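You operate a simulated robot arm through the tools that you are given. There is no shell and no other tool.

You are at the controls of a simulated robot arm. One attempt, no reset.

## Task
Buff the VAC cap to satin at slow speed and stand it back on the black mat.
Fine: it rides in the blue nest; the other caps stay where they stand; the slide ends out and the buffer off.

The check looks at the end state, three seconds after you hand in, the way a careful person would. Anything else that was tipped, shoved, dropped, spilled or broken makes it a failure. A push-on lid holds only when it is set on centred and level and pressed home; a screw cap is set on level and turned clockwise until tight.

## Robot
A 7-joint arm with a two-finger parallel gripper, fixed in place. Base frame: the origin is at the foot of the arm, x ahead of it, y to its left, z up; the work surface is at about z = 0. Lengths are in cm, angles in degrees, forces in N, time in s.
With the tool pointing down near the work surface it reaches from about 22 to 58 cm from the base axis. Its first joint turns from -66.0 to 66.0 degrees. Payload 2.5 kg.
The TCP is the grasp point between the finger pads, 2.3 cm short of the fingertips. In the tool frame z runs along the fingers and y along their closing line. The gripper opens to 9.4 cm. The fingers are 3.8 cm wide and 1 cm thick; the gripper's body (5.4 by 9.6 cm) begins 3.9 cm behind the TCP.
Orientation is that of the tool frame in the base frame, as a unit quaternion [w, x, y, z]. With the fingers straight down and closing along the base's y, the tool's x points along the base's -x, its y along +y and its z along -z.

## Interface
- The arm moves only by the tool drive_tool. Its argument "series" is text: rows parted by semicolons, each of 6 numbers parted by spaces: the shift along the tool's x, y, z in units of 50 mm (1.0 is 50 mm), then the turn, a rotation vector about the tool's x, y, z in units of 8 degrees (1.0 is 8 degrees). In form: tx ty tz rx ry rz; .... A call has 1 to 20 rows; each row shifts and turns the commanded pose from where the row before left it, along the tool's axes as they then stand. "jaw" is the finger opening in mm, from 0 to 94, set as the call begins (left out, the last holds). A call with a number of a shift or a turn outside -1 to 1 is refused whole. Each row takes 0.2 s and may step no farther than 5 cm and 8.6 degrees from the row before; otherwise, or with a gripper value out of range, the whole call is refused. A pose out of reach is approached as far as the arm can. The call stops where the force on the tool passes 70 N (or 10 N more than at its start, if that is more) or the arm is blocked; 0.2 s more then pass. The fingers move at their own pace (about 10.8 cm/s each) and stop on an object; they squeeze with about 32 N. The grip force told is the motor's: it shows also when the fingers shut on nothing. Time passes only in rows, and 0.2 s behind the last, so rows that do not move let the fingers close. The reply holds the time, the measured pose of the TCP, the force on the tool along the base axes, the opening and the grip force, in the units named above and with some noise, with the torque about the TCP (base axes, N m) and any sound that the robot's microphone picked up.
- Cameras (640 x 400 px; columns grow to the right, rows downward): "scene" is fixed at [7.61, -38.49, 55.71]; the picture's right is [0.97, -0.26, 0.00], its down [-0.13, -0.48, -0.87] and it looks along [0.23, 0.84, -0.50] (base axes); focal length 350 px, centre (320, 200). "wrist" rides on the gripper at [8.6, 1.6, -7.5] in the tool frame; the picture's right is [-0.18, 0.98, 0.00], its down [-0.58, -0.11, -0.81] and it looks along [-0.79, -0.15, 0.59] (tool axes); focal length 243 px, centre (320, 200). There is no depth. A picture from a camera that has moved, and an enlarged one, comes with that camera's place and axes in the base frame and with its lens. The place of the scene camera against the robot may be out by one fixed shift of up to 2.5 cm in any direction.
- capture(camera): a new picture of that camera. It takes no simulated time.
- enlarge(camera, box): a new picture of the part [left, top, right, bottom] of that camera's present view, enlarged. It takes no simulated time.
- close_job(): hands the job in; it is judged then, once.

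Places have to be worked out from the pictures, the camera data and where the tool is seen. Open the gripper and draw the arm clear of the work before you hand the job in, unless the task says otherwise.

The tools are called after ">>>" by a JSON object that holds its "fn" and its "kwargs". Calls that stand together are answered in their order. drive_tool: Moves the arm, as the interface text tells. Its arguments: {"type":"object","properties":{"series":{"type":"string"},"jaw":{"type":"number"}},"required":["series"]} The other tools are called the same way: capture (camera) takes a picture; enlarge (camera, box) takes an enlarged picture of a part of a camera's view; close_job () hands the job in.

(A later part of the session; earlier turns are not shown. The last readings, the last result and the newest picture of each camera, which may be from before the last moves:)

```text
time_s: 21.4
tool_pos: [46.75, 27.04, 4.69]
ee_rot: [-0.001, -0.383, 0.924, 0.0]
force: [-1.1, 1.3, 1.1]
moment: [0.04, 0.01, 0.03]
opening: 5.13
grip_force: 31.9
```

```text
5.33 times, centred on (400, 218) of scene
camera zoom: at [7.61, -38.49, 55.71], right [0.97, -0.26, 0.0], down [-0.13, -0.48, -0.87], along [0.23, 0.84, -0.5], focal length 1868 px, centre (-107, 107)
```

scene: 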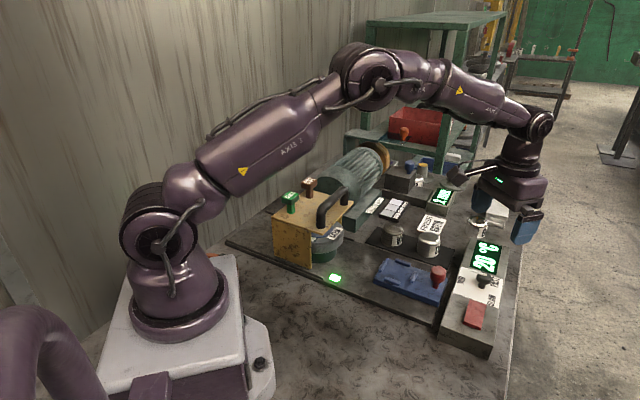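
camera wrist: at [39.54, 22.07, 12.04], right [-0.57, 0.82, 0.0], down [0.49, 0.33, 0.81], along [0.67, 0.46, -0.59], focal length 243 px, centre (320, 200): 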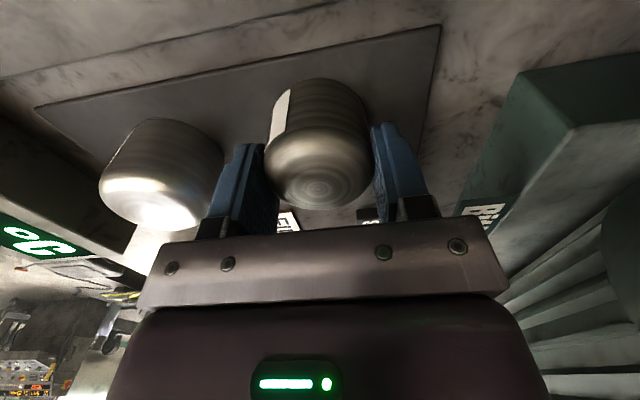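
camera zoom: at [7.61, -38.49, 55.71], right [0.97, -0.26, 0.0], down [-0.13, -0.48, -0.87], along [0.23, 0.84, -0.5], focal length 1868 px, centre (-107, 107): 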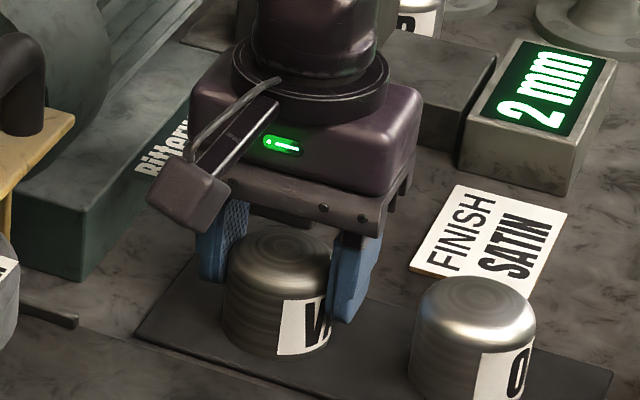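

Gripped at 5.13 cm opening with 32 N. I lift the cap to z≈12 and carry it over the nest.

>>> {"fn": "drive_tool", "kwargs": {"series": "0 0 -0.3 0 0 0;0 0 -0.6 0 0 0;0 0 -0.6 0 0 0;0.4 -0.18 0 0 0 0;0.6 -0.26 0 0 0 0;0.6 -0.26 0 0 0 0;0.6 -0.26 0 0 0 0;0.427 -0.183 0 0 0 0;0.2 -0.1 0 0 0 0"}}

>>> {"fn": "capture", "kwargs": {"camera": "wrist"}}

>>> {"fn": "enlarge", "kwargs": {"camera": "scene", "box": [340, 200, 500, 300]}}

```text
time_s: 23.4
tool_pos: [41.15, 12.64, 11.98]
ee_rot: [0.001, -0.383, 0.924, 0.001]
force: [0.6, -0.1, -1.6]
moment: [0.04, -0.02, -0.02]
opening: 5.13
grip_force: 32.2
```

```text
taken
camera wrist: at [33.95, 7.62, 19.5], right [-0.57, 0.82, 0.0], down [0.49, 0.33, 0.81], along [0.67, 0.46, -0.59], focal length 243 px, centre (320, 200)
```

wrist: 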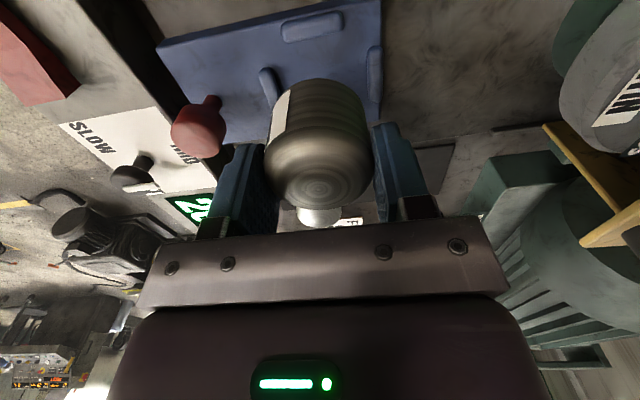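

```text
4.00 times, centred on (420, 250) of scene
camera zoom: at [7.61, -38.49, 55.71], right [0.97, -0.26, 0.0], down [-0.13, -0.48, -0.87], along [0.23, 0.84, -0.5], focal length 1401 px, centre (-80, 0)
```

zoom: 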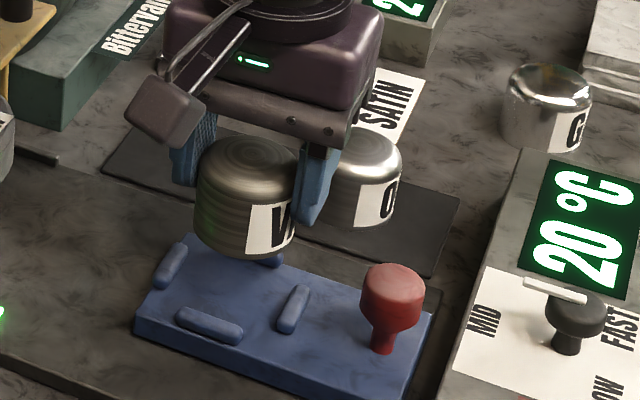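

Cap is held over the nest. I lower it to just above the bumps and check the fit in both cameras.

>>> {"fn": "drive_tool", "kwargs": {"series": "0 0 0.3 0 0 0;0 0 0.3 0 0 0;0 0 0.18 0 0 0"}}

>>> {"fn": "enlarge", "kwargs": {"camera": "wrist", "box": [180, 0, 460, 200]}}

>>> {"fn": "enlarge", "kwargs": {"camera": "scene", "box": [360, 225, 460, 310]}}

```text
time_s: 24.2
tool_pos: [41.11, 12.78, 8.12]
ee_rot: [0.0, -0.383, 0.924, 0.001]
force: [0.4, 0.3, -2.6]
moment: [0.03, 0.0, 0.01]
opening: 5.11
grip_force: 31.9
```

```text
2.00 times, centred on (320, 100) of wrist
camera zoom: at [33.96, 7.71, 15.62], right [-0.56, 0.83, 0.0], down [0.49, 0.33, 0.81], along [0.67, 0.46, -0.59], focal length 485 px, centre (320, 400)
```

zoom: 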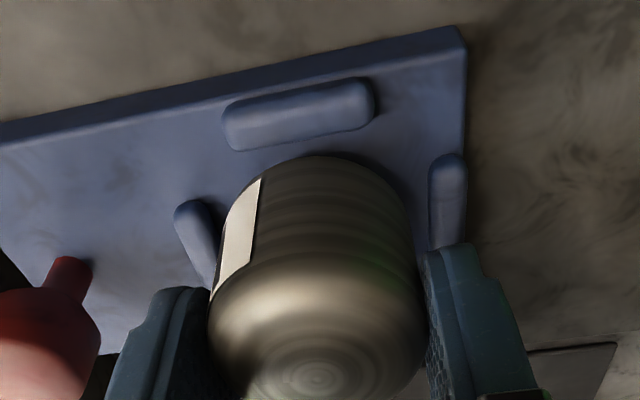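

```text
4.71 times, centred on (410, 268) of scene
camera zoom: at [7.61, -38.49, 55.71], right [0.97, -0.26, 0.0], down [-0.13, -0.48, -0.87], along [0.23, 0.84, -0.5], focal length 1648 px, centre (-104, -118)
```

zoom: 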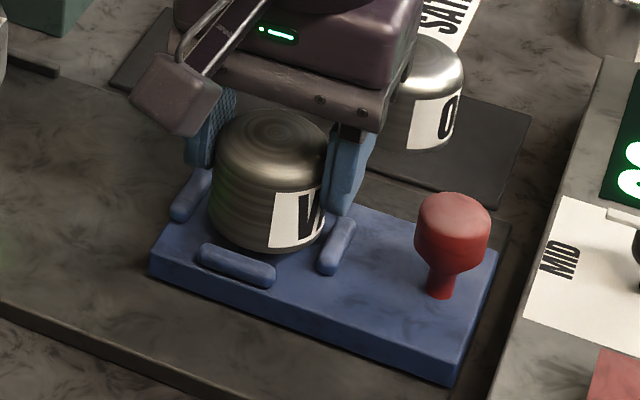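

The cap looks centred between the bumps with clearance. I lower in small steps, watching force.

>>> {"fn": "drive_tool", "kwargs": {"series": "0 -0.01 0.12 0 0 0;0 -0.01 0.12 0 0 0;0 0 0.08 0 0 0"}}

>>> {"fn": "enlarge", "kwargs": {"camera": "wrist", "box": [180, 0, 460, 200]}}

>>> {"fn": "enlarge", "kwargs": {"camera": "scene", "box": [370, 230, 450, 300]}}

```text
time_s: 25.0
tool_pos: [41.48, 12.76, 6.74]
ee_rot: [0.004, -0.382, 0.924, 0.0]
force: [0.7, 0.1, 28.7]
moment: [0.16, 0.28, -0.03]
opening: 5.18
grip_force: 32.2
```

```text
2.00 times, centred on (320, 100) of wrist
camera zoom: at [34.17, 7.74, 14.17], right [-0.56, 0.83, 0.0], down [0.48, 0.33, 0.81], along [0.67, 0.46, -0.59], focal length 485 px, centre (320, 400)
```

zoom: 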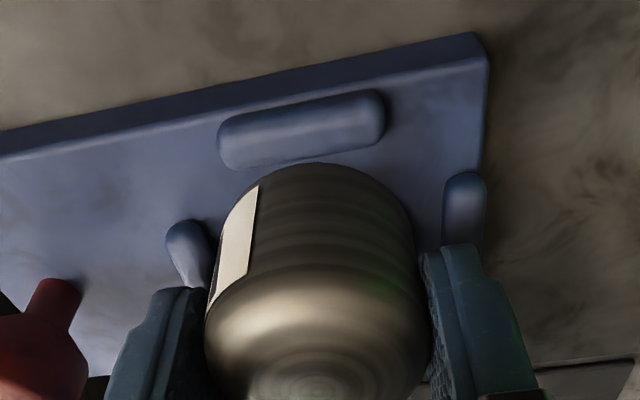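

```text
5.71 times, centred on (410, 265) of scene
camera zoom: at [7.6, -38.49, 55.71], right [0.97, -0.26, 0.0], down [-0.13, -0.48, -0.87], along [0.23, 0.84, -0.5], focal length 2001 px, centre (-194, -171)
```

zoom: 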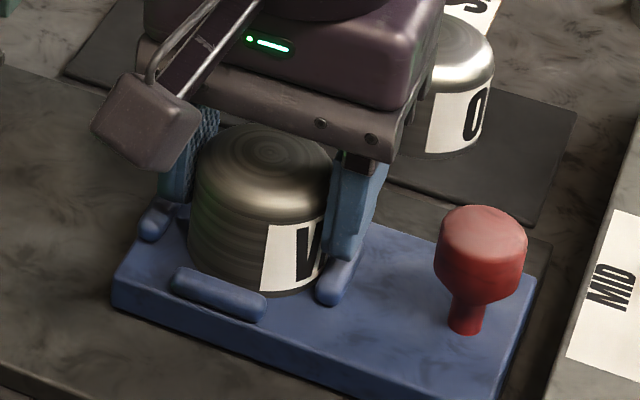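

Contact at TCP z≈6.7 with 29 N — about 2.2 cm higher than on the mat. I need to know if the cap is on the nest floor or riding a bump, so I zoom in more.

>>> {"fn": "enlarge", "kwargs": {"camera": "scene", "box": [385, 255, 430, 290]}}

>>> {"fn": "enlarge", "kwargs": {"camera": "wrist", "box": [250, 30, 400, 130]}}

```text
11.43 times, centred on (408, 272) of scene
camera zoom: at [7.6, -38.49, 55.71], right [0.97, -0.26, 0.0], down [-0.13, -0.48, -0.87], along [0.23, 0.84, -0.5], focal length 4002 px, centre (-680, -629)
```

zoom: 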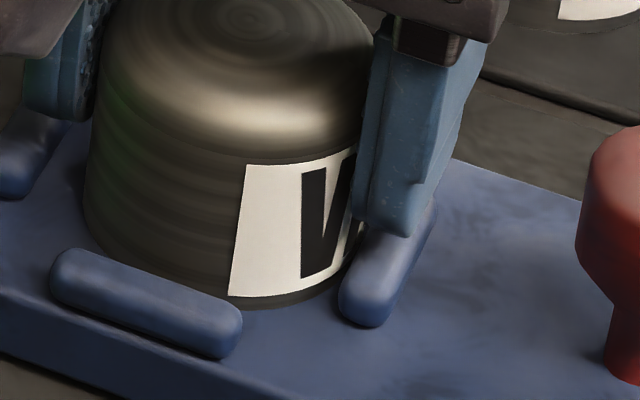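

```text
4.00 times, centred on (325, 80) of wrist
camera zoom: at [34.17, 7.74, 14.17], right [-0.56, 0.83, 0.0], down [0.48, 0.33, 0.81], along [0.67, 0.46, -0.59], focal length 970 px, centre (300, 680)
```

zoom: 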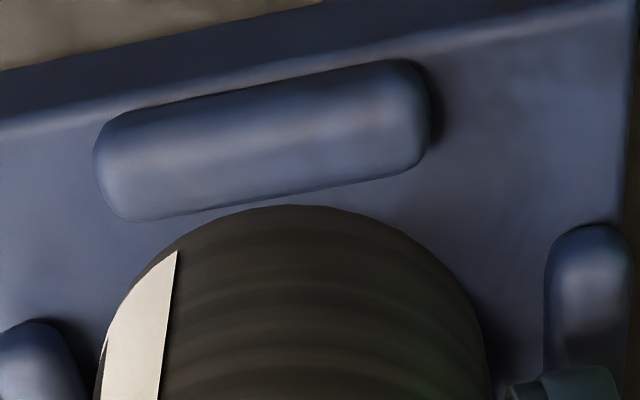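

The cap's base shows clear of the near bump and appears to sit on the floor of the nest. I ease off the downward force, then open the fingers a little and check that the cap stands level.

>>> {"fn": "drive_tool", "kwargs": {"series": "0 0 -0.04 0 0 0;0 0 0 0 0 0"}}

>>> {"fn": "drive_tool", "kwargs": {"series": "0 0 0 0 0 0;0 0 0 0 0 0", "jaw": 62}}

>>> {"fn": "enlarge", "kwargs": {"camera": "scene", "box": [370, 230, 450, 300]}}

>>> {"fn": "enlarge", "kwargs": {"camera": "wrist", "box": [180, 0, 460, 200]}}

```text
time_s: 25.6
tool_pos: [41.19, 12.74, 6.69]
ee_rot: [0.002, -0.382, 0.924, 0.001]
force: [4.1, 3.1, 13.4]
moment: [0.41, -0.36, -0.06]
opening: 5.14
grip_force: 32.0
```

```text
time_s: 26.2
tool_pos: [41.18, 12.68, 6.72]
ee_rot: [-0.001, -0.382, 0.924, 0.0]
force: [0.0, 0.5, -0.3]
moment: [0.0, -0.01, 0.01]
opening: 6.19
grip_force: 0.0
```

```text
5.71 times, centred on (410, 265) of scene
camera zoom: at [7.61, -38.49, 55.71], right [0.97, -0.26, 0.0], down [-0.13, -0.48, -0.87], along [0.23, 0.84, -0.5], focal length 2001 px, centre (-194, -171)
```

zoom: 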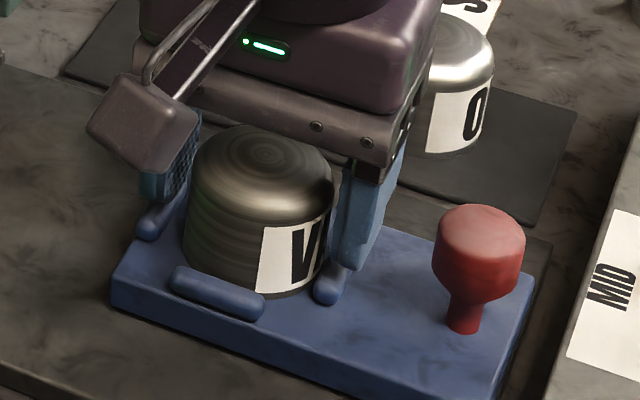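

```text
2.00 times, centred on (320, 100) of wrist
camera zoom: at [33.98, 7.64, 14.21], right [-0.56, 0.83, 0.0], down [0.49, 0.33, 0.81], along [0.66, 0.46, -0.59], focal length 485 px, centre (320, 400)
```

zoom: 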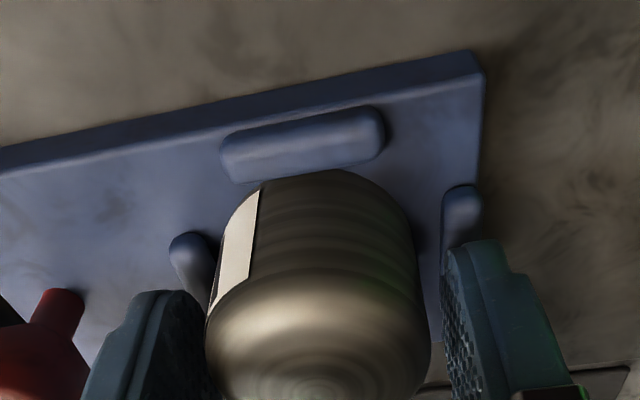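

The cap seems to have shifted slightly toward the near bump. I zoom in to check whether it is tilted.

>>> {"fn": "enlarge", "kwargs": {"camera": "scene", "box": [385, 245, 435, 290]}}

>>> {"fn": "enlarge", "kwargs": {"camera": "wrist", "box": [250, 30, 400, 130]}}

>>> {"fn": "capture", "kwargs": {"camera": "wrist"}}

```text
8.89 times, centred on (410, 268) of scene
camera zoom: at [7.61, -38.49, 55.71], right [0.97, -0.26, 0.0], down [-0.13, -0.48, -0.87], along [0.23, 0.84, -0.5], focal length 3113 px, centre (-480, -400)
```

zoom: 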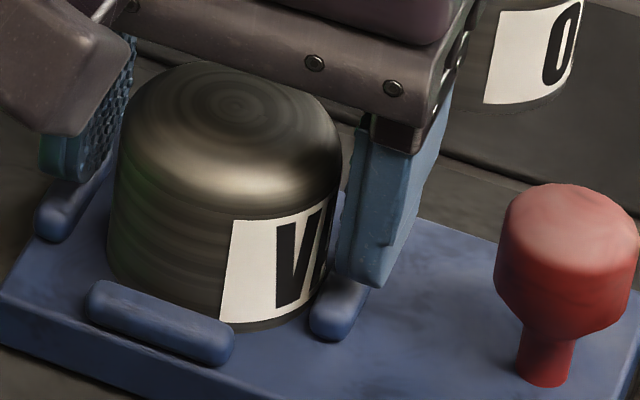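

```text
4.00 times, centred on (325, 80) of wrist
camera zoom: at [33.98, 7.64, 14.21], right [-0.56, 0.83, 0.0], down [0.49, 0.33, 0.81], along [0.66, 0.46, -0.59], focal length 970 px, centre (300, 680)
```

zoom: 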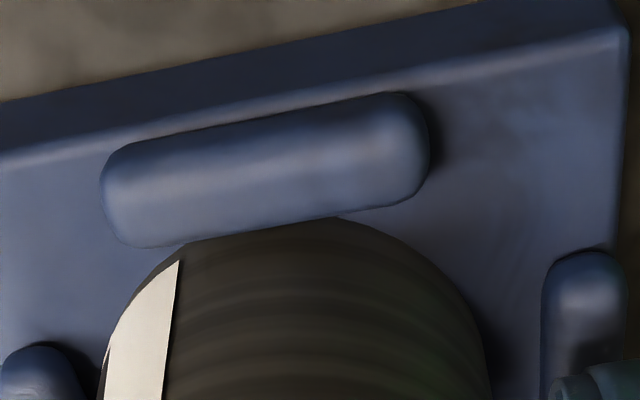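

```text
taken
camera wrist: at [33.98, 7.64, 14.21], right [-0.56, 0.83, 0.0], down [0.49, 0.33, 0.81], along [0.66, 0.46, -0.59], focal length 243 px, centre (320, 200)
```

wrist: 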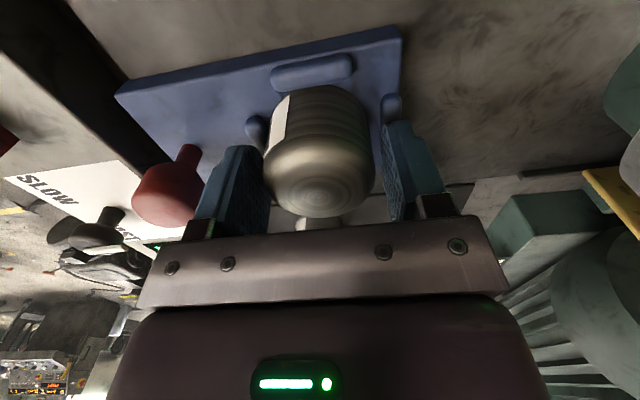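

The earlier press displaced the arm, and easing off dragged the cap about 3 mm back against the near bump. I re-grip, shift it 3.5 mm away from that bump, seat it and release.

>>> {"fn": "drive_tool", "kwargs": {"series": "0 0 0 0 0 0;0 0 0 0 0 0", "jaw": 40}}

>>> {"fn": "drive_tool", "kwargs": {"series": "0 0 -0.03 0 0 0;-0.04 0 0 0 0 0;-0.03 0 0 0 0 0;0 0 0.03 0 0 0;0 0 0.02 0 0 0"}}

>>> {"fn": "enlarge", "kwargs": {"camera": "wrist", "box": [250, 30, 400, 130]}}

>>> {"fn": "enlarge", "kwargs": {"camera": "scene", "box": [385, 245, 435, 290]}}

```text
time_s: 26.8
tool_pos: [41.26, 12.67, 6.81]
ee_rot: [0.0, -0.383, 0.924, 0.001]
force: [-0.1, 0.3, 0.8]
moment: [-0.01, 0.01, -0.01]
opening: 5.12
grip_force: 31.9
```

```text
time_s: 28.0
tool_pos: [41.57, 12.9, 6.59]
ee_rot: [0.0, -0.382, 0.924, 0.001]
force: [-2.2, -0.6, 6.9]
moment: [-0.1, 0.26, 0.01]
opening: 5.14
grip_force: 31.7
```

```text
4.00 times, centred on (325, 80) of wrist
camera zoom: at [34.27, 7.87, 14.21], right [-0.56, 0.83, 0.0], down [0.49, 0.33, 0.81], along [0.67, 0.46, -0.59], focal length 970 px, centre (300, 680)
```

zoom: 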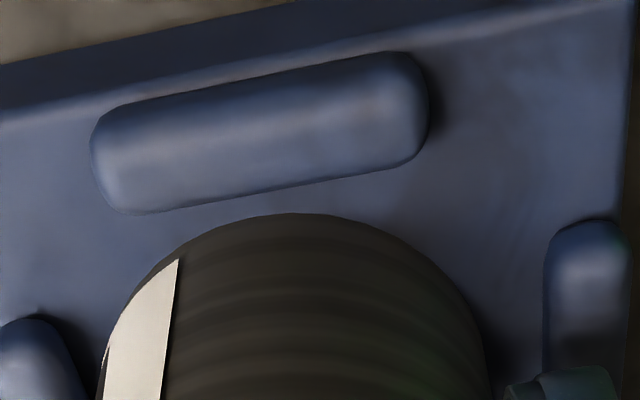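

```text
8.89 times, centred on (410, 268) of scene
camera zoom: at [7.61, -38.49, 55.71], right [0.97, -0.26, 0.0], down [-0.13, -0.48, -0.87], along [0.23, 0.84, -0.5], focal length 3113 px, centre (-480, -400)
```

zoom: 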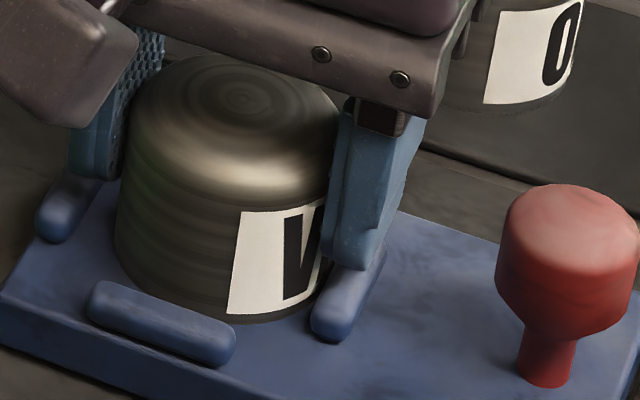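

The cap now sits with an even gap on the nest floor. I release and raise straight up.

>>> {"fn": "drive_tool", "kwargs": {"series": "0 0 0 0 0 0;0 0 0 0 0 0", "jaw": 70}}

>>> {"fn": "enlarge", "kwargs": {"camera": "wrist", "box": [250, 30, 400, 130]}}

>>> {"fn": "drive_tool", "kwargs": {"series": "0 0 -0.2 0 0 0;0 0 -0.4 0 0 0;0 0 -0.6 0 0 0;0 0 -0.6 0 0 0"}}

>>> {"fn": "enlarge", "kwargs": {"camera": "scene", "box": [370, 230, 450, 300]}}

>>> {"fn": "enlarge", "kwargs": {"camera": "wrist", "box": [180, 0, 460, 200]}}

```text
time_s: 28.6
tool_pos: [41.54, 12.88, 6.66]
ee_rot: [0.0, -0.383, 0.924, 0.0]
force: [0.4, 0.0, -0.1]
moment: [-0.04, -0.01, -0.04]
opening: 7.02
grip_force: 0.0
```

```text
4.00 times, centred on (325, 80) of wrist
camera zoom: at [34.26, 7.86, 14.16], right [-0.56, 0.83, 0.0], down [0.49, 0.33, 0.81], along [0.67, 0.46, -0.59], focal length 970 px, centre (300, 680)
```

zoom: 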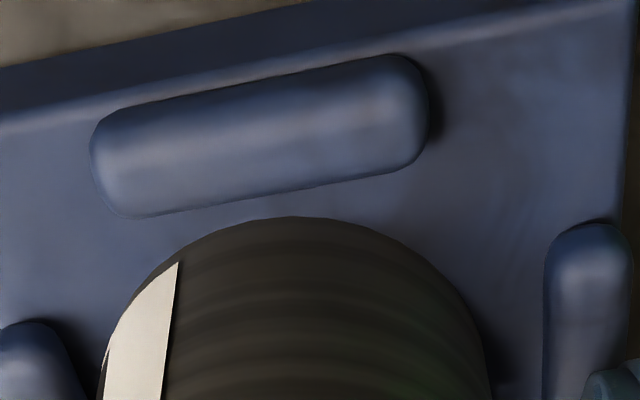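

```text
time_s: 29.6
tool_pos: [41.58, 12.76, 15.68]
ee_rot: [0.0, -0.383, 0.924, -0.001]
force: [0.3, -0.5, -0.1]
moment: [-0.01, -0.02, -0.02]
opening: 7.01
grip_force: 0.1
```

```text
5.71 times, centred on (410, 265) of scene
camera zoom: at [7.61, -38.49, 55.71], right [0.97, -0.26, 0.0], down [-0.13, -0.48, -0.87], along [0.23, 0.84, -0.5], focal length 2001 px, centre (-194, -171)
```

zoom: 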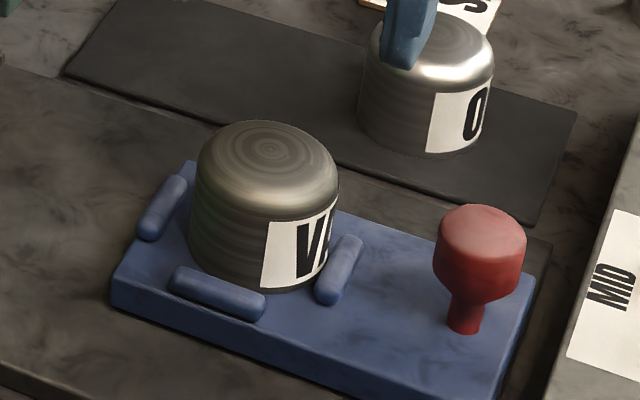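

```text
2.00 times, centred on (320, 100) of wrist
camera zoom: at [34.22, 7.86, 23.2], right [-0.57, 0.82, 0.0], down [0.49, 0.33, 0.81], along [0.66, 0.46, -0.59], focal length 485 px, centre (320, 400)
```

zoom: 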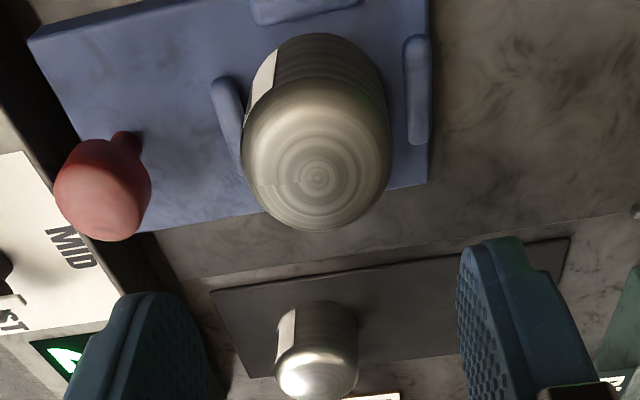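

Cap stands level in the nest. Next the speed knob: I turn the tool to yaw −45° (fingers parallel to the pointer) and move above the knob.

>>> {"fn": "drive_tool", "kwargs": {"series": "0 0 0 0 0 1;0 0 0 0 0 1;0 0 0 0 0 1;0 0 0 0 0 1;0 0 0 0 0 1;0 0 0 0 0 1;0 0 0 0 0 1;0 0 0 0 0 1;0 0 0 0 0 1;0 0 0 0 0 1;0 0 0 0 0 1;0 0 0 0 0 0.25;-0.635 0.109 0 0 0 0;-0.635 0.109 0 0 0 0;-0.635 0.109 0 0 0 0;-0.635 0.109 0.2 0 0 0;-0.635 0.109 0.2 0 0 0", "jaw": 60}}

>>> {"fn": "capture", "kwargs": {"camera": "wrist"}}

>>> {"fn": "enlarge", "kwargs": {"camera": "wrist", "box": [220, 40, 420, 180]}}

>>> {"fn": "capture", "kwargs": {"camera": "scene"}}

```text
time_s: 33.2
tool_pos: [54.7, 3.52, 13.65]
ee_rot: [-0.001, 0.383, 0.924, -0.001]
force: [-0.3, 0.8, 0.3]
moment: [0.0, 0.03, 0.02]
opening: 5.99
grip_force: 0.1
```

```text
taken
camera wrist: at [49.72, 10.8, 21.16], right [0.82, 0.57, 0.0], down [0.33, -0.49, 0.81], along [0.46, -0.67, -0.59], focal length 243 px, centre (320, 200)
```

wrist: 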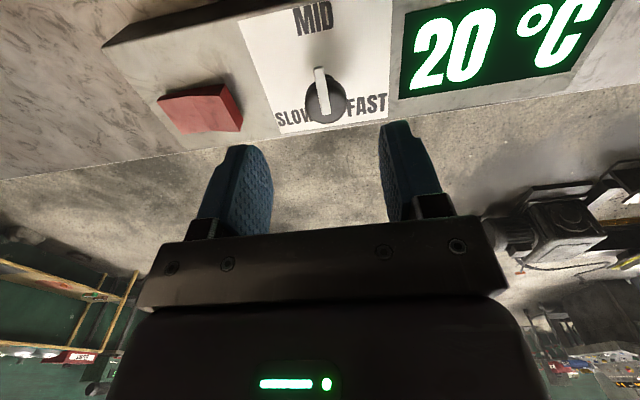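

```text
2.86 times, centred on (320, 110) of wrist
camera zoom: at [49.72, 10.8, 21.16], right [0.82, 0.57, 0.0], down [0.33, -0.49, 0.81], along [0.46, -0.67, -0.59], focal length 693 px, centre (320, 457)
```

zoom: 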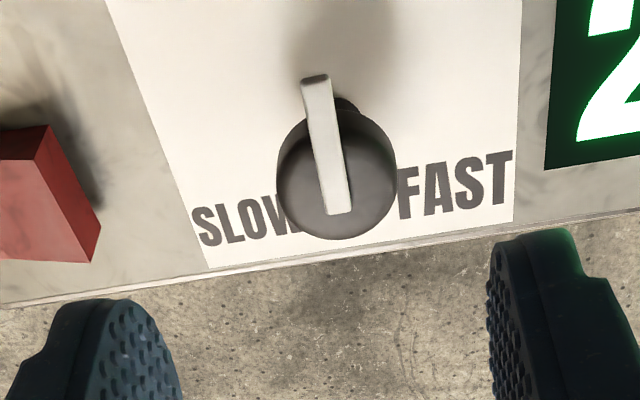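

```text
taken
```

scene: 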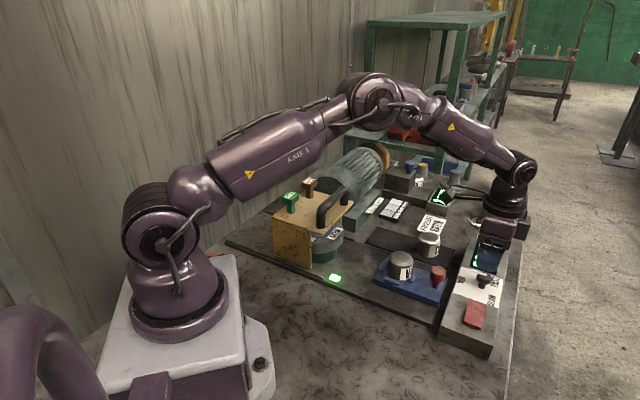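

The pointer lies exactly along tool x and the knob is about 3 mm to one side. I correct and descend around the knob to z≈7.6.

>>> {"fn": "drive_tool", "kwargs": {"series": "-0.02 0.06 0 0 0 0;0 0 0.4 0 0 0;0 0 0.4 0 0 0;0 0 0.25 0 0 0;0 0 0.15 0 0 0"}}

>>> {"fn": "capture", "kwargs": {"camera": "wrist"}}

>>> {"fn": "enlarge", "kwargs": {"camera": "scene", "box": [440, 200, 540, 340]}}

```text
time_s: 34.4
tool_pos: [54.93, 3.77, 7.64]
ee_rot: [0.0, 0.383, 0.924, 0.0]
force: [0.0, 0.1, 0.2]
moment: [0.02, -0.03, 0.01]
opening: 6.0
grip_force: 0.1
```

```text
taken
camera wrist: at [49.96, 10.94, 15.13], right [0.83, 0.56, 0.0], down [0.33, -0.49, 0.81], along [0.46, -0.67, -0.59], focal length 243 px, centre (320, 200)
```

wrist: 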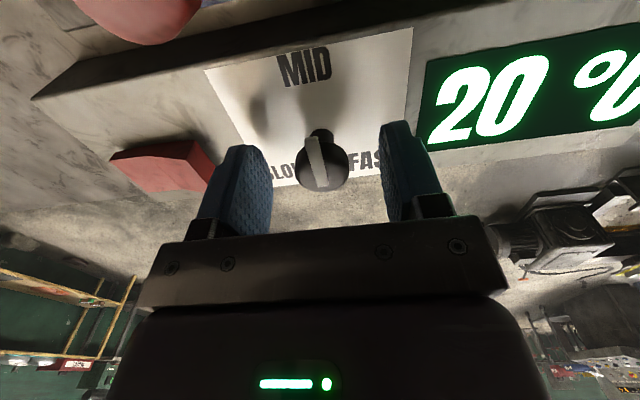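

```text
2.86 times, centred on (490, 270) of scene
camera zoom: at [7.61, -38.49, 55.71], right [0.97, -0.26, 0.0], down [-0.13, -0.48, -0.87], along [0.23, 0.84, -0.5], focal length 1000 px, centre (-166, 0)
```

zoom: 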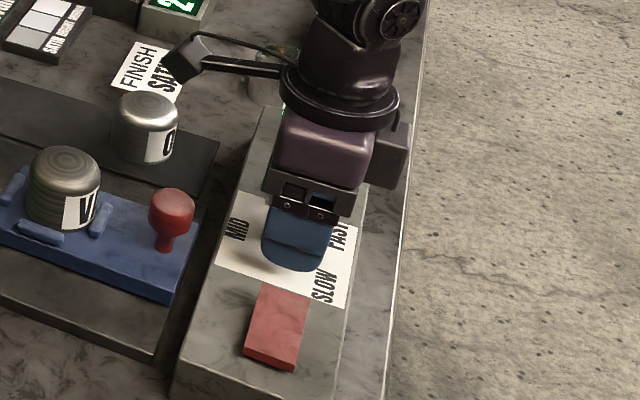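

I zoom in on the wrist view to check the knob's centring between the fingers.

>>> {"fn": "enlarge", "kwargs": {"camera": "wrist", "box": [220, 100, 420, 240]}}

>>> {"fn": "enlarge", "kwargs": {"camera": "scene", "box": [455, 250, 515, 310]}}

```text
2.86 times, centred on (320, 170) of wrist
camera zoom: at [49.96, 10.94, 15.13], right [0.83, 0.56, 0.0], down [0.33, -0.49, 0.81], along [0.46, -0.67, -0.59], focal length 693 px, centre (320, 286)
```

zoom: 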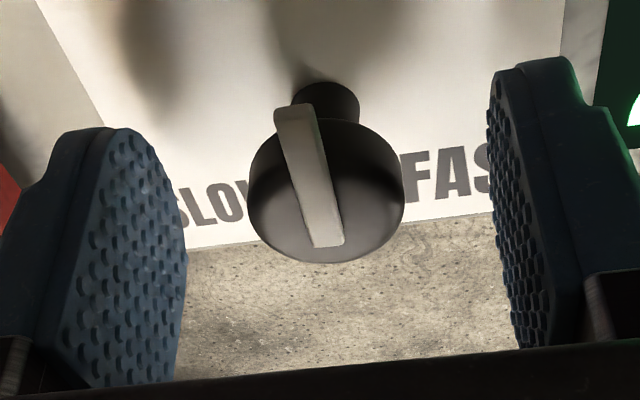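

```text
6.67 times, centred on (485, 280) of scene
camera zoom: at [7.61, -38.49, 55.71], right [0.97, -0.26, 0.0], down [-0.13, -0.48, -0.87], along [0.23, 0.84, -0.5], focal length 2335 px, centre (-780, -333)
```

zoom: 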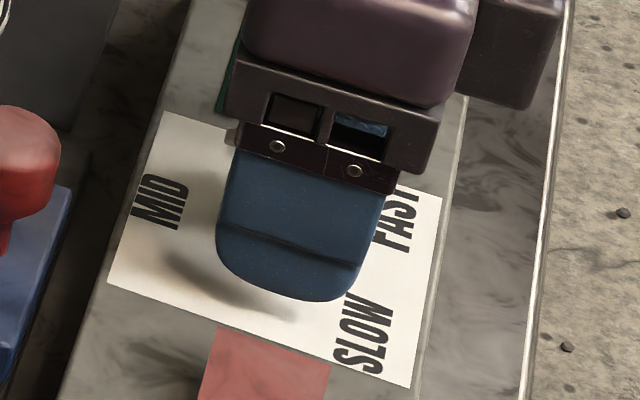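

Knob disc is centred between the pads. I close on it.

>>> {"fn": "drive_tool", "kwargs": {"series": "0 0 0 0 0 0;0 0 0 0 0 0;0 0 0 0 0 0", "jaw": 10}}

>>> {"fn": "enlarge", "kwargs": {"camera": "wrist", "box": [220, 100, 420, 240]}}

```text
time_s: 35.2
tool_pos: [54.86, 3.71, 7.61]
ee_rot: [0.001, 0.382, 0.924, 0.001]
force: [10.2, 1.8, -7.1]
moment: [0.21, 0.04, 0.05]
opening: 2.7
grip_force: 44.8
```

```text
2.86 times, centred on (320, 170) of wrist
camera zoom: at [49.97, 10.97, 15.12], right [0.83, 0.56, 0.0], down [0.33, -0.49, 0.81], along [0.46, -0.66, -0.59], focal length 693 px, centre (320, 286)
```

zoom: 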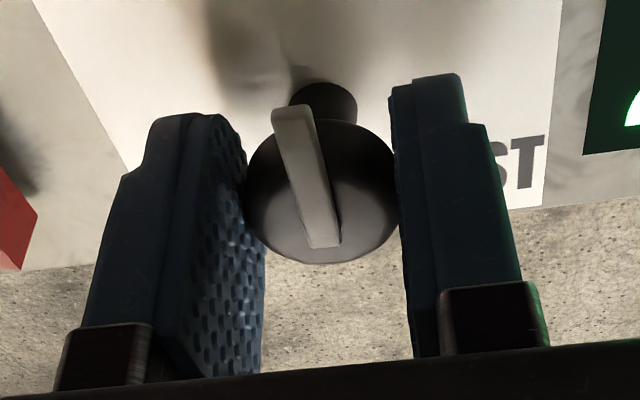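

Gripped the knob at 2.7 cm, with a small side force indicating about 1 mm offset. I null it a bit, then turn the first part counter-clockwise (seen from above).

>>> {"fn": "drive_tool", "kwargs": {"series": "0 0.02 0 0 0 0;0 0 0 0 0 0"}}

>>> {"fn": "drive_tool", "kwargs": {"series": "0 0 0 0 0 -0.5;0 0 0 0 0 -1;0 0 0 0 0 -1;0 0 0 0 0 -1;0 0 0 0 0 -1"}}

>>> {"fn": "enlarge", "kwargs": {"camera": "wrist", "box": [200, 60, 440, 240]}}

```text
time_s: 35.8
tool_pos: [55.0, 3.7, 7.62]
ee_rot: [0.0, 0.383, 0.924, -0.001]
force: [-5.7, 0.1, 2.2]
moment: [-0.54, -0.35, -0.04]
opening: 2.73
grip_force: 45.7
```

```text
time_s: 37.0
tool_pos: [54.85, 3.51, 7.71]
ee_rot: [-0.004, 0.078, 0.997, -0.003]
force: [-33.8, -13.4, 16.9]
moment: [-0.32, -0.24, -0.06]
opening: 2.73
grip_force: 44.4
```

```text
2.22 times, centred on (320, 150) of wrist
camera zoom: at [46.67, 6.52, 15.18], right [0.33, 0.94, -0.01], down [0.56, -0.19, 0.8], along [0.76, -0.27, -0.6], focal length 539 px, centre (320, 311)
```

zoom: 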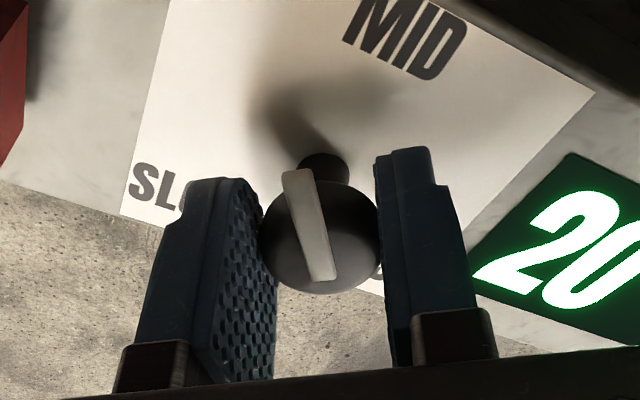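

The knob turns with the gripper, but side forces build from a small axis offset. I shift slightly to relieve and continue.

>>> {"fn": "drive_tool", "kwargs": {"series": "0.036 -0.026 -0.012 0 0 0;0 0 0 0 0 0"}}

```text
time_s: 37.6
tool_pos: [54.86, 3.57, 7.7]
ee_rot: [0.001, 0.078, 0.997, 0.0]
force: [5.5, -14.4, -10.2]
moment: [-0.05, 0.87, -0.07]
opening: 2.73
grip_force: 45.0
```

Force is much lower now; the knob axis lies near (54.85, 3.55). I continue turning with small corrections.

>>> {"fn": "drive_tool", "kwargs": {"series": "-0.004 -0.015 0.004 0 0 0;0 0 0 0 0 -1;0 0 0 0 0 -1;0 0 0 0 0 -1;0 0 0 0 0 -1"}}

>>> {"fn": "enlarge", "kwargs": {"camera": "wrist", "box": [200, 60, 440, 240]}}

```text
time_s: 38.8
tool_pos: [54.7, 3.38, 7.7]
ee_rot: [-0.002, -0.199, 0.98, -0.001]
force: [2.8, -18.0, -13.6]
moment: [-0.16, 0.07, -0.73]
opening: 2.77
grip_force: 45.0
```

```text
2.22 times, centred on (320, 150) of wrist
camera zoom: at [46.22, 1.48, 15.19], right [-0.21, 0.98, 0.0], down [0.58, 0.13, 0.8], along [0.79, 0.17, -0.59], focal length 539 px, centre (320, 311)
```

zoom: 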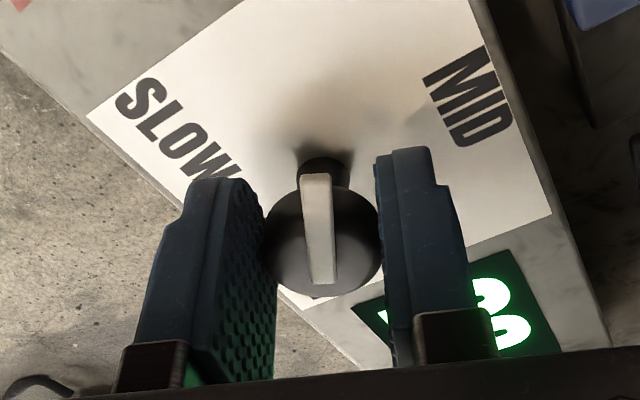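

The knob lags a little (torque 0.7 N·m), perhaps a detent. I turn a bit more and look.

>>> {"fn": "drive_tool", "kwargs": {"series": "0 -0.01 0 0 0 0;0 0 0 0 0 -0.5;0 0 0 0 0 -0.5"}}

>>> {"fn": "enlarge", "kwargs": {"camera": "wrist", "box": [200, 60, 440, 240]}}

```text
time_s: 39.6
tool_pos: [54.74, 3.37, 7.58]
ee_rot: [0.0, -0.267, 0.964, -0.001]
force: [0.8, -18.2, -10.5]
moment: [-0.35, -0.03, -0.58]
opening: 2.74
grip_force: 44.9
```

```text
2.22 times, centred on (320, 150) of wrist
camera zoom: at [46.6, 0.27, 15.2], right [-0.35, 0.94, 0.0], down [0.55, 0.21, 0.81], along [0.76, 0.28, -0.59], focal length 539 px, centre (320, 311)
```

zoom: 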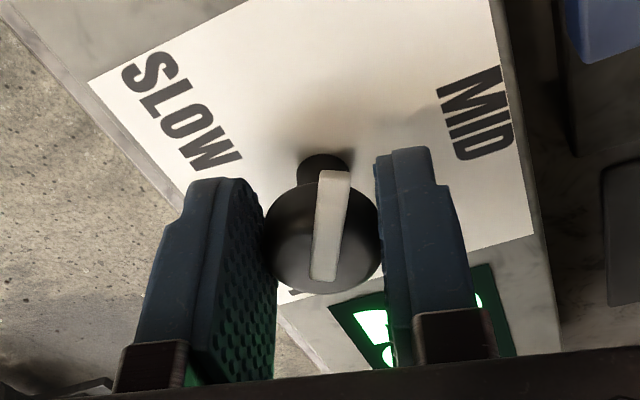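

The knob slips in the fingers at about 60° of travel. I open the gripper to see where the pointer settles.

>>> {"fn": "drive_tool", "kwargs": {"series": "0 0 0 0 0 0;0 0 0 0 0 0;0 0 0 0 0 0", "jaw": 60}}

>>> {"fn": "enlarge", "kwargs": {"camera": "wrist", "box": [200, 60, 440, 240]}}

>>> {"fn": "enlarge", "kwargs": {"camera": "scene", "box": [445, 240, 525, 310]}}

```text
time_s: 40.4
tool_pos: [54.95, 3.55, 7.74]
ee_rot: [0.0, -0.267, 0.964, -0.001]
force: [0.3, 0.1, 0.2]
moment: [0.02, 0.0, 0.0]
opening: 6.01
grip_force: 0.1
```

```text
2.22 times, centred on (320, 150) of wrist
camera zoom: at [46.59, 0.48, 15.22], right [-0.35, 0.94, 0.0], down [0.55, 0.21, 0.81], along [0.76, 0.28, -0.59], focal length 539 px, centre (320, 311)
```

zoom: 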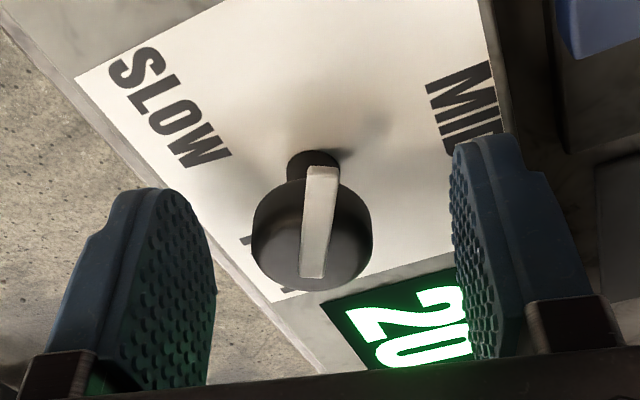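

```text
5.71 times, centred on (485, 275) of scene
camera zoom: at [7.61, -38.49, 55.71], right [0.97, -0.26, 0.0], down [-0.13, -0.48, -0.87], along [0.23, 0.84, -0.5], focal length 2001 px, centre (-623, -229)
```

zoom: 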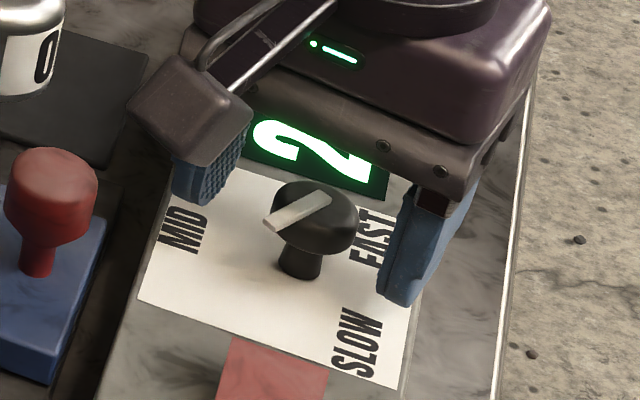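

The knob stays at about 197° (midway). Its axis appears near (54.83, 3.3). I recentre on it, realign the fingers with the pointer and grip again.

>>> {"fn": "drive_tool", "kwargs": {"series": "0.048 -0.034 0 0 0 0;0 0 0 0 0 1;0 0 0 0 0 0.75"}}

>>> {"fn": "enlarge", "kwargs": {"camera": "wrist", "box": [200, 60, 440, 240]}}

>>> {"fn": "drive_tool", "kwargs": {"series": "0 0 0 0 0 0;0 0 0 0 0 0;0 0 0 0 0 0", "jaw": 10}}

>>> {"fn": "enlarge", "kwargs": {"camera": "wrist", "box": [200, 60, 440, 240]}}

```text
time_s: 41.2
tool_pos: [54.75, 3.25, 7.7]
ee_rot: [0.001, -0.148, 0.989, 0.0]
force: [-0.1, 0.4, 0.5]
moment: [0.01, 0.01, 0.0]
opening: 5.99
grip_force: 0.1
```

```text
2.22 times, centred on (320, 150) of wrist
camera zoom: at [46.02, 2.29, 15.21], right [-0.11, 0.99, 0.0], down [0.59, 0.07, 0.81], along [0.8, 0.09, -0.59], focal length 539 px, centre (320, 311)
```

zoom: 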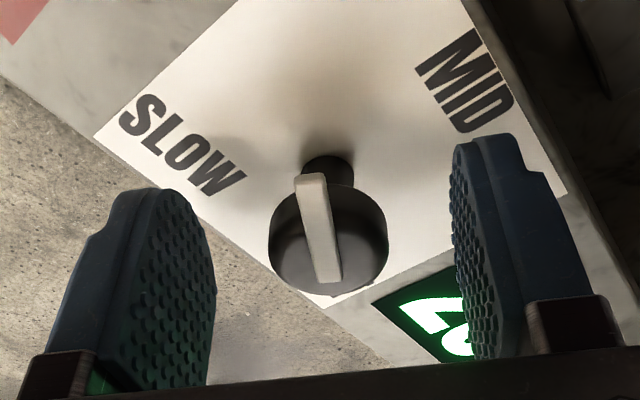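

```text
time_s: 42.0
tool_pos: [54.74, 3.34, 7.7]
ee_rot: [0.001, -0.148, 0.989, 0.001]
force: [-4.5, 6.3, 2.8]
moment: [0.04, 0.24, -0.02]
opening: 2.73
grip_force: 45.2
```

```text
2.22 times, centred on (320, 150) of wrist
camera zoom: at [46.01, 2.36, 15.21], right [-0.11, 0.99, 0.0], down [0.59, 0.07, 0.81], along [0.8, 0.09, -0.59], focal length 539 px, centre (320, 311)
```

zoom: 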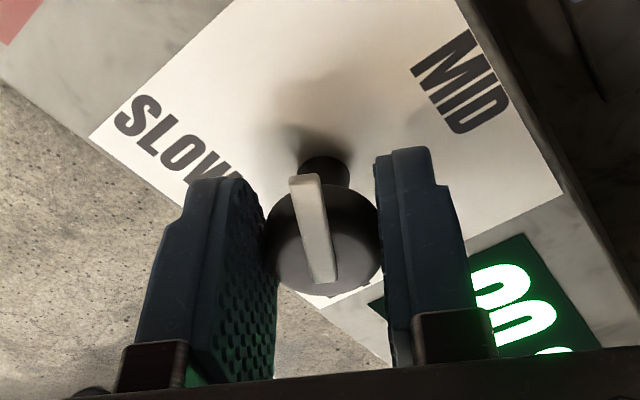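

Well-aligned grip with low force. I turn another 16° and check whether the pointer follows.

>>> {"fn": "drive_tool", "kwargs": {"series": "0 0 0 0 0 -0.5;0 0 0 0 0 -0.5;0 0 0 0 0 -0.5;0 0 0 0 0 -0.5"}}

>>> {"fn": "enlarge", "kwargs": {"camera": "wrist", "box": [200, 60, 440, 240]}}

```text
time_s: 43.0
tool_pos: [54.77, 3.18, 7.76]
ee_rot: [0.0, -0.285, 0.959, 0.0]
force: [-1.3, 6.1, 1.2]
moment: [0.02, 0.02, -0.42]
opening: 2.76
grip_force: 45.5
```

```text
2.22 times, centred on (320, 150) of wrist
camera zoom: at [46.64, -0.13, 15.2], right [-0.38, 0.92, 0.0], down [0.55, 0.23, 0.81], along [0.75, 0.31, -0.59], focal length 539 px, centre (320, 311)
```

zoom: 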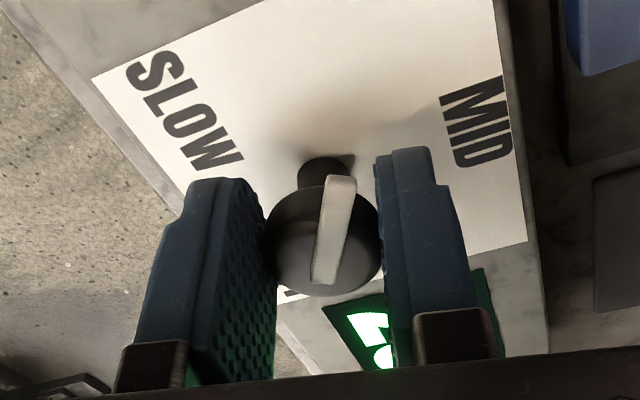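

The knob stops firmly at about 60° from MID in the SLOW direction (same 197° after re-gripping), so that seems to be its end stop. I let go, rise, and view the pointer and panel from above.

>>> {"fn": "drive_tool", "kwargs": {"series": "0 0 0 0 0 0;0 0 0 0 0 0;0 0 -0.3 0 0 0;0 0 -0.5 0 0 0;0 0 -0.6 0 0 0;0 0 -0.6 0 0 0", "jaw": 60}}

>>> {"fn": "enlarge", "kwargs": {"camera": "wrist", "box": [200, 0, 440, 150]}}

>>> {"fn": "enlarge", "kwargs": {"camera": "scene", "box": [445, 240, 525, 310]}}

```text
time_s: 44.4
tool_pos: [54.83, 3.33, 17.92]
ee_rot: [0.001, -0.284, 0.959, 0.0]
force: [-0.4, 0.5, 0.2]
moment: [0.0, 0.01, 0.0]
opening: 5.99
grip_force: 0.0
```

```text
2.67 times, centred on (320, 75) of wrist
camera zoom: at [46.62, -0.09, 25.24], right [-0.38, 0.92, 0.0], down [0.55, 0.23, 0.81], along [0.75, 0.31, -0.59], focal length 647 px, centre (320, 533)
```

zoom: 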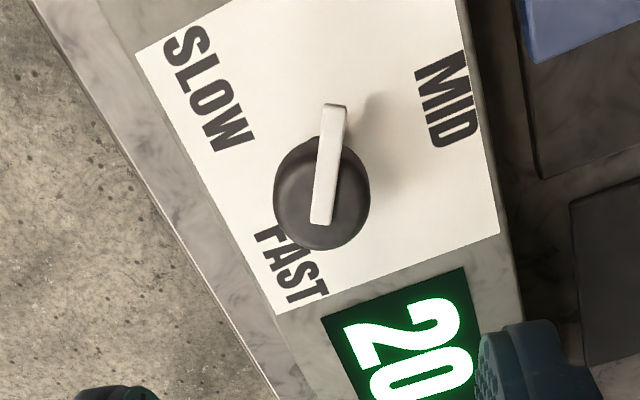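

```text
5.71 times, centred on (485, 275) of scene
camera zoom: at [7.61, -38.49, 55.71], right [0.97, -0.26, 0.0], down [-0.13, -0.48, -0.87], along [0.23, 0.84, -0.5], focal length 2001 px, centre (-623, -229)
```

zoom: 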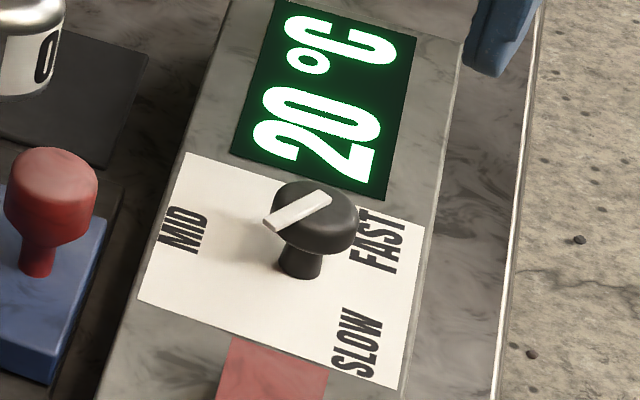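

The pointer now sits between MID and SLOW. I zoom in on the plate for tick marks or anything blocking the knob.

>>> {"fn": "enlarge", "kwargs": {"camera": "wrist", "box": [240, 0, 390, 120]}}

>>> {"fn": "enlarge", "kwargs": {"camera": "scene", "box": [465, 260, 505, 295]}}

```text
3.33 times, centred on (315, 60) of wrist
camera zoom: at [46.62, -0.09, 25.24], right [-0.38, 0.92, 0.0], down [0.55, 0.23, 0.81], along [0.75, 0.31, -0.59], focal length 809 px, centre (337, 667)
```

zoom: 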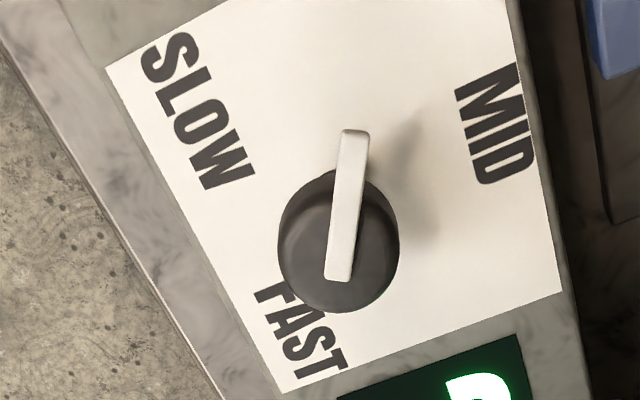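

```text
11.43 times, centred on (485, 278) of scene
camera zoom: at [7.61, -38.49, 55.71], right [0.97, -0.26, 0.0], down [-0.13, -0.48, -0.87], along [0.23, 0.84, -0.5], focal length 4002 px, centre (-1566, -686)
```

zoom: 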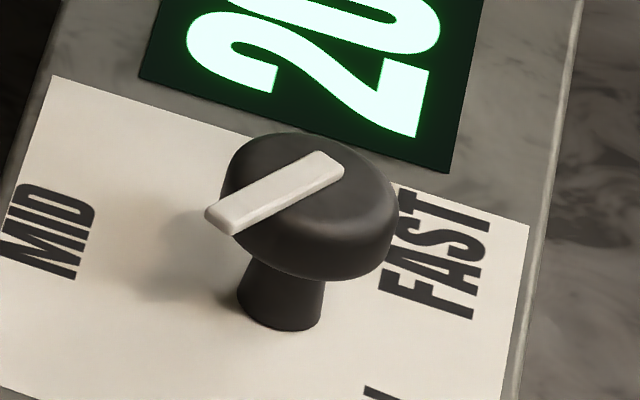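

No ticks or obstruction visible. The slide is out, so running the motor is harmless; I'll press the rocker's raised end to hear the speed. I close the fingers, turn to −45° and go above the rocker.

>>> {"fn": "drive_tool", "kwargs": {"series": "0 0 0 0 0 1;0 0 0 0 0 1;0 0 0 0 0 1;0 0 0 0 0 1;0 0 0 0 0 1;0 0 0 0 0 1;0 0 0 0 0 1;0 0 0 0 0 1;0 0 0 0 0 1;0 0 0 0 0 0.75;0 -0.5535 0 0 0 0;0 -0.5535 0 0 0 0;0 -0.5535 0.2 0 0 0;0 -0.5535 0.3 0 0 0;0 0 0.4 0 0 0", "jaw": 0}}

>>> {"fn": "capture", "kwargs": {"camera": "wrist"}}

>>> {"fn": "enlarge", "kwargs": {"camera": "scene", "box": [430, 240, 530, 350]}}

```text
time_s: 47.6
tool_pos: [46.9, -4.56, 13.16]
ee_rot: [0.001, 0.382, 0.924, 0.0]
force: [-1.3, -0.2, 0.4]
moment: [0.02, 0.02, 0.02]
opening: 0.0
grip_force: 32.3
```

```text
taken
camera wrist: at [41.94, 2.65, 20.66], right [0.82, 0.57, 0.0], down [0.33, -0.49, 0.81], along [0.46, -0.67, -0.59], focal length 243 px, centre (320, 200)
```

wrist: 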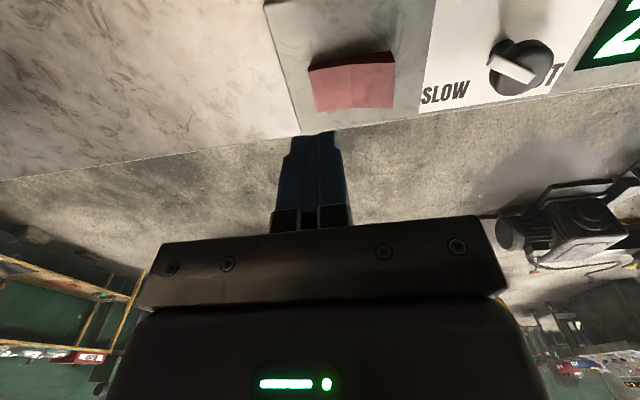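

```text
3.64 times, centred on (480, 295) of scene
camera zoom: at [7.61, -38.49, 55.71], right [0.97, -0.26, 0.0], down [-0.13, -0.48, -0.87], along [0.23, 0.84, -0.5], focal length 1273 px, centre (-262, -146)
```

zoom: 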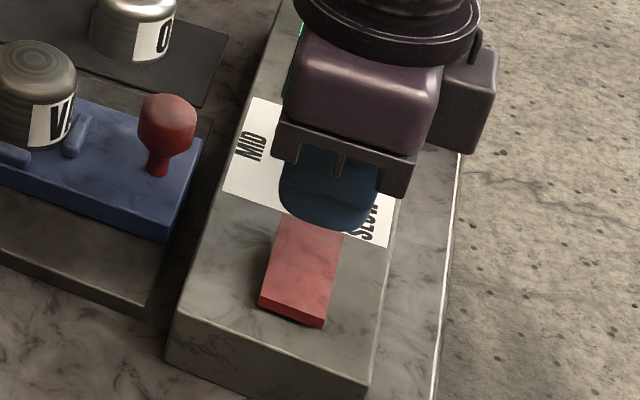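

I zoom in on the rocker's profile in the wrist view.

>>> {"fn": "enlarge", "kwargs": {"camera": "wrist", "box": [280, 30, 430, 130]}}

```text
4.00 times, centred on (355, 80) of wrist
camera zoom: at [41.94, 2.65, 20.66], right [0.82, 0.57, 0.0], down [0.33, -0.49, 0.81], along [0.46, -0.67, -0.59], focal length 970 px, centre (180, 680)
```

zoom: 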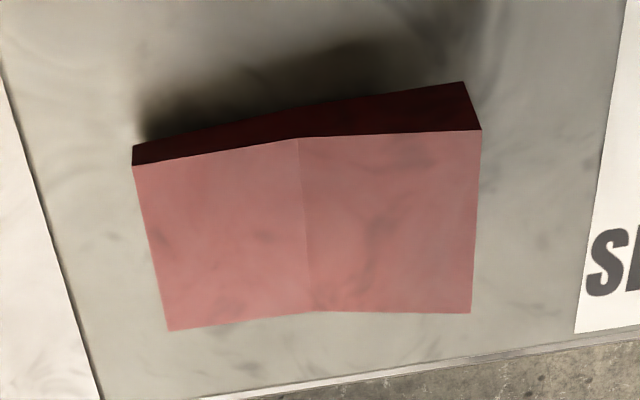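

Correcting my earlier sign error: the profile shows the half nearest the SLOW plate is the raised one (far end near (50, -1.4)), the other half lies flat. I move above the raised half and press down in small steps.

>>> {"fn": "drive_tool", "kwargs": {"series": "0.01 0.35 0 0 0 0;0.01 0.35 0.3 0 0 0;0 0 0.5 0 0 0;0 0 0.06 0 0 0"}}

>>> {"fn": "drive_tool", "kwargs": {"series": "0 0 0.05 0 0 0;0 0 0.05 0 0 0"}}

>>> {"fn": "enlarge", "kwargs": {"camera": "scene", "box": [430, 240, 530, 350]}}

```text
time_s: 48.6
tool_pos: [49.3, -1.97, 8.91]
ee_rot: [-0.001, 0.383, 0.924, -0.001]
force: [0.5, 0.0, 0.7]
moment: [0.0, -0.04, 0.0]
opening: 0.01
grip_force: 32.1
```

```text
time_s: 49.2
tool_pos: [49.36, -2.07, 8.44]
ee_rot: [0.0, 0.383, 0.924, 0.0]
force: [-1.0, -0.2, -1.3]
moment: [0.02, 0.02, -0.01]
opening: 0.01
grip_force: 31.6
```

```text
3.64 times, centred on (480, 295) of scene
camera zoom: at [7.61, -38.49, 55.71], right [0.97, -0.26, 0.0], down [-0.13, -0.48, -0.87], along [0.23, 0.84, -0.5], focal length 1273 px, centre (-262, -146)
```

zoom: 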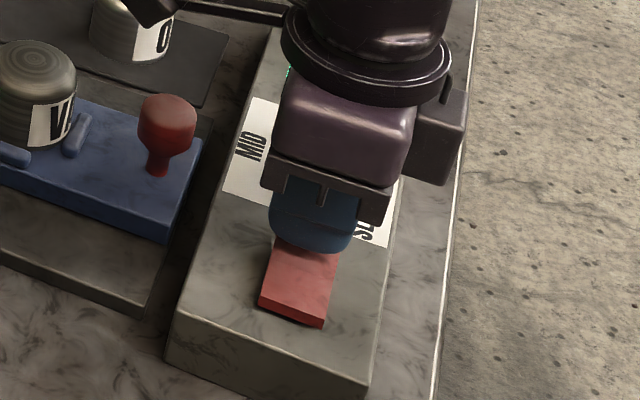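

No contact yet at tip z≈6.1; I continue down gently.

>>> {"fn": "drive_tool", "kwargs": {"series": "0 0 0.04 0 0 0;0 0 0.04 0 0 0;0 0 0.04 0 0 0"}}

```text
time_s: 50.0
tool_pos: [49.33, -2.01, 7.81]
ee_rot: [0.001, 0.383, 0.924, 0.0]
force: [-1.2, -0.5, 0.3]
moment: [0.01, 0.05, -0.01]
opening: 0.0
grip_force: 32.1
```

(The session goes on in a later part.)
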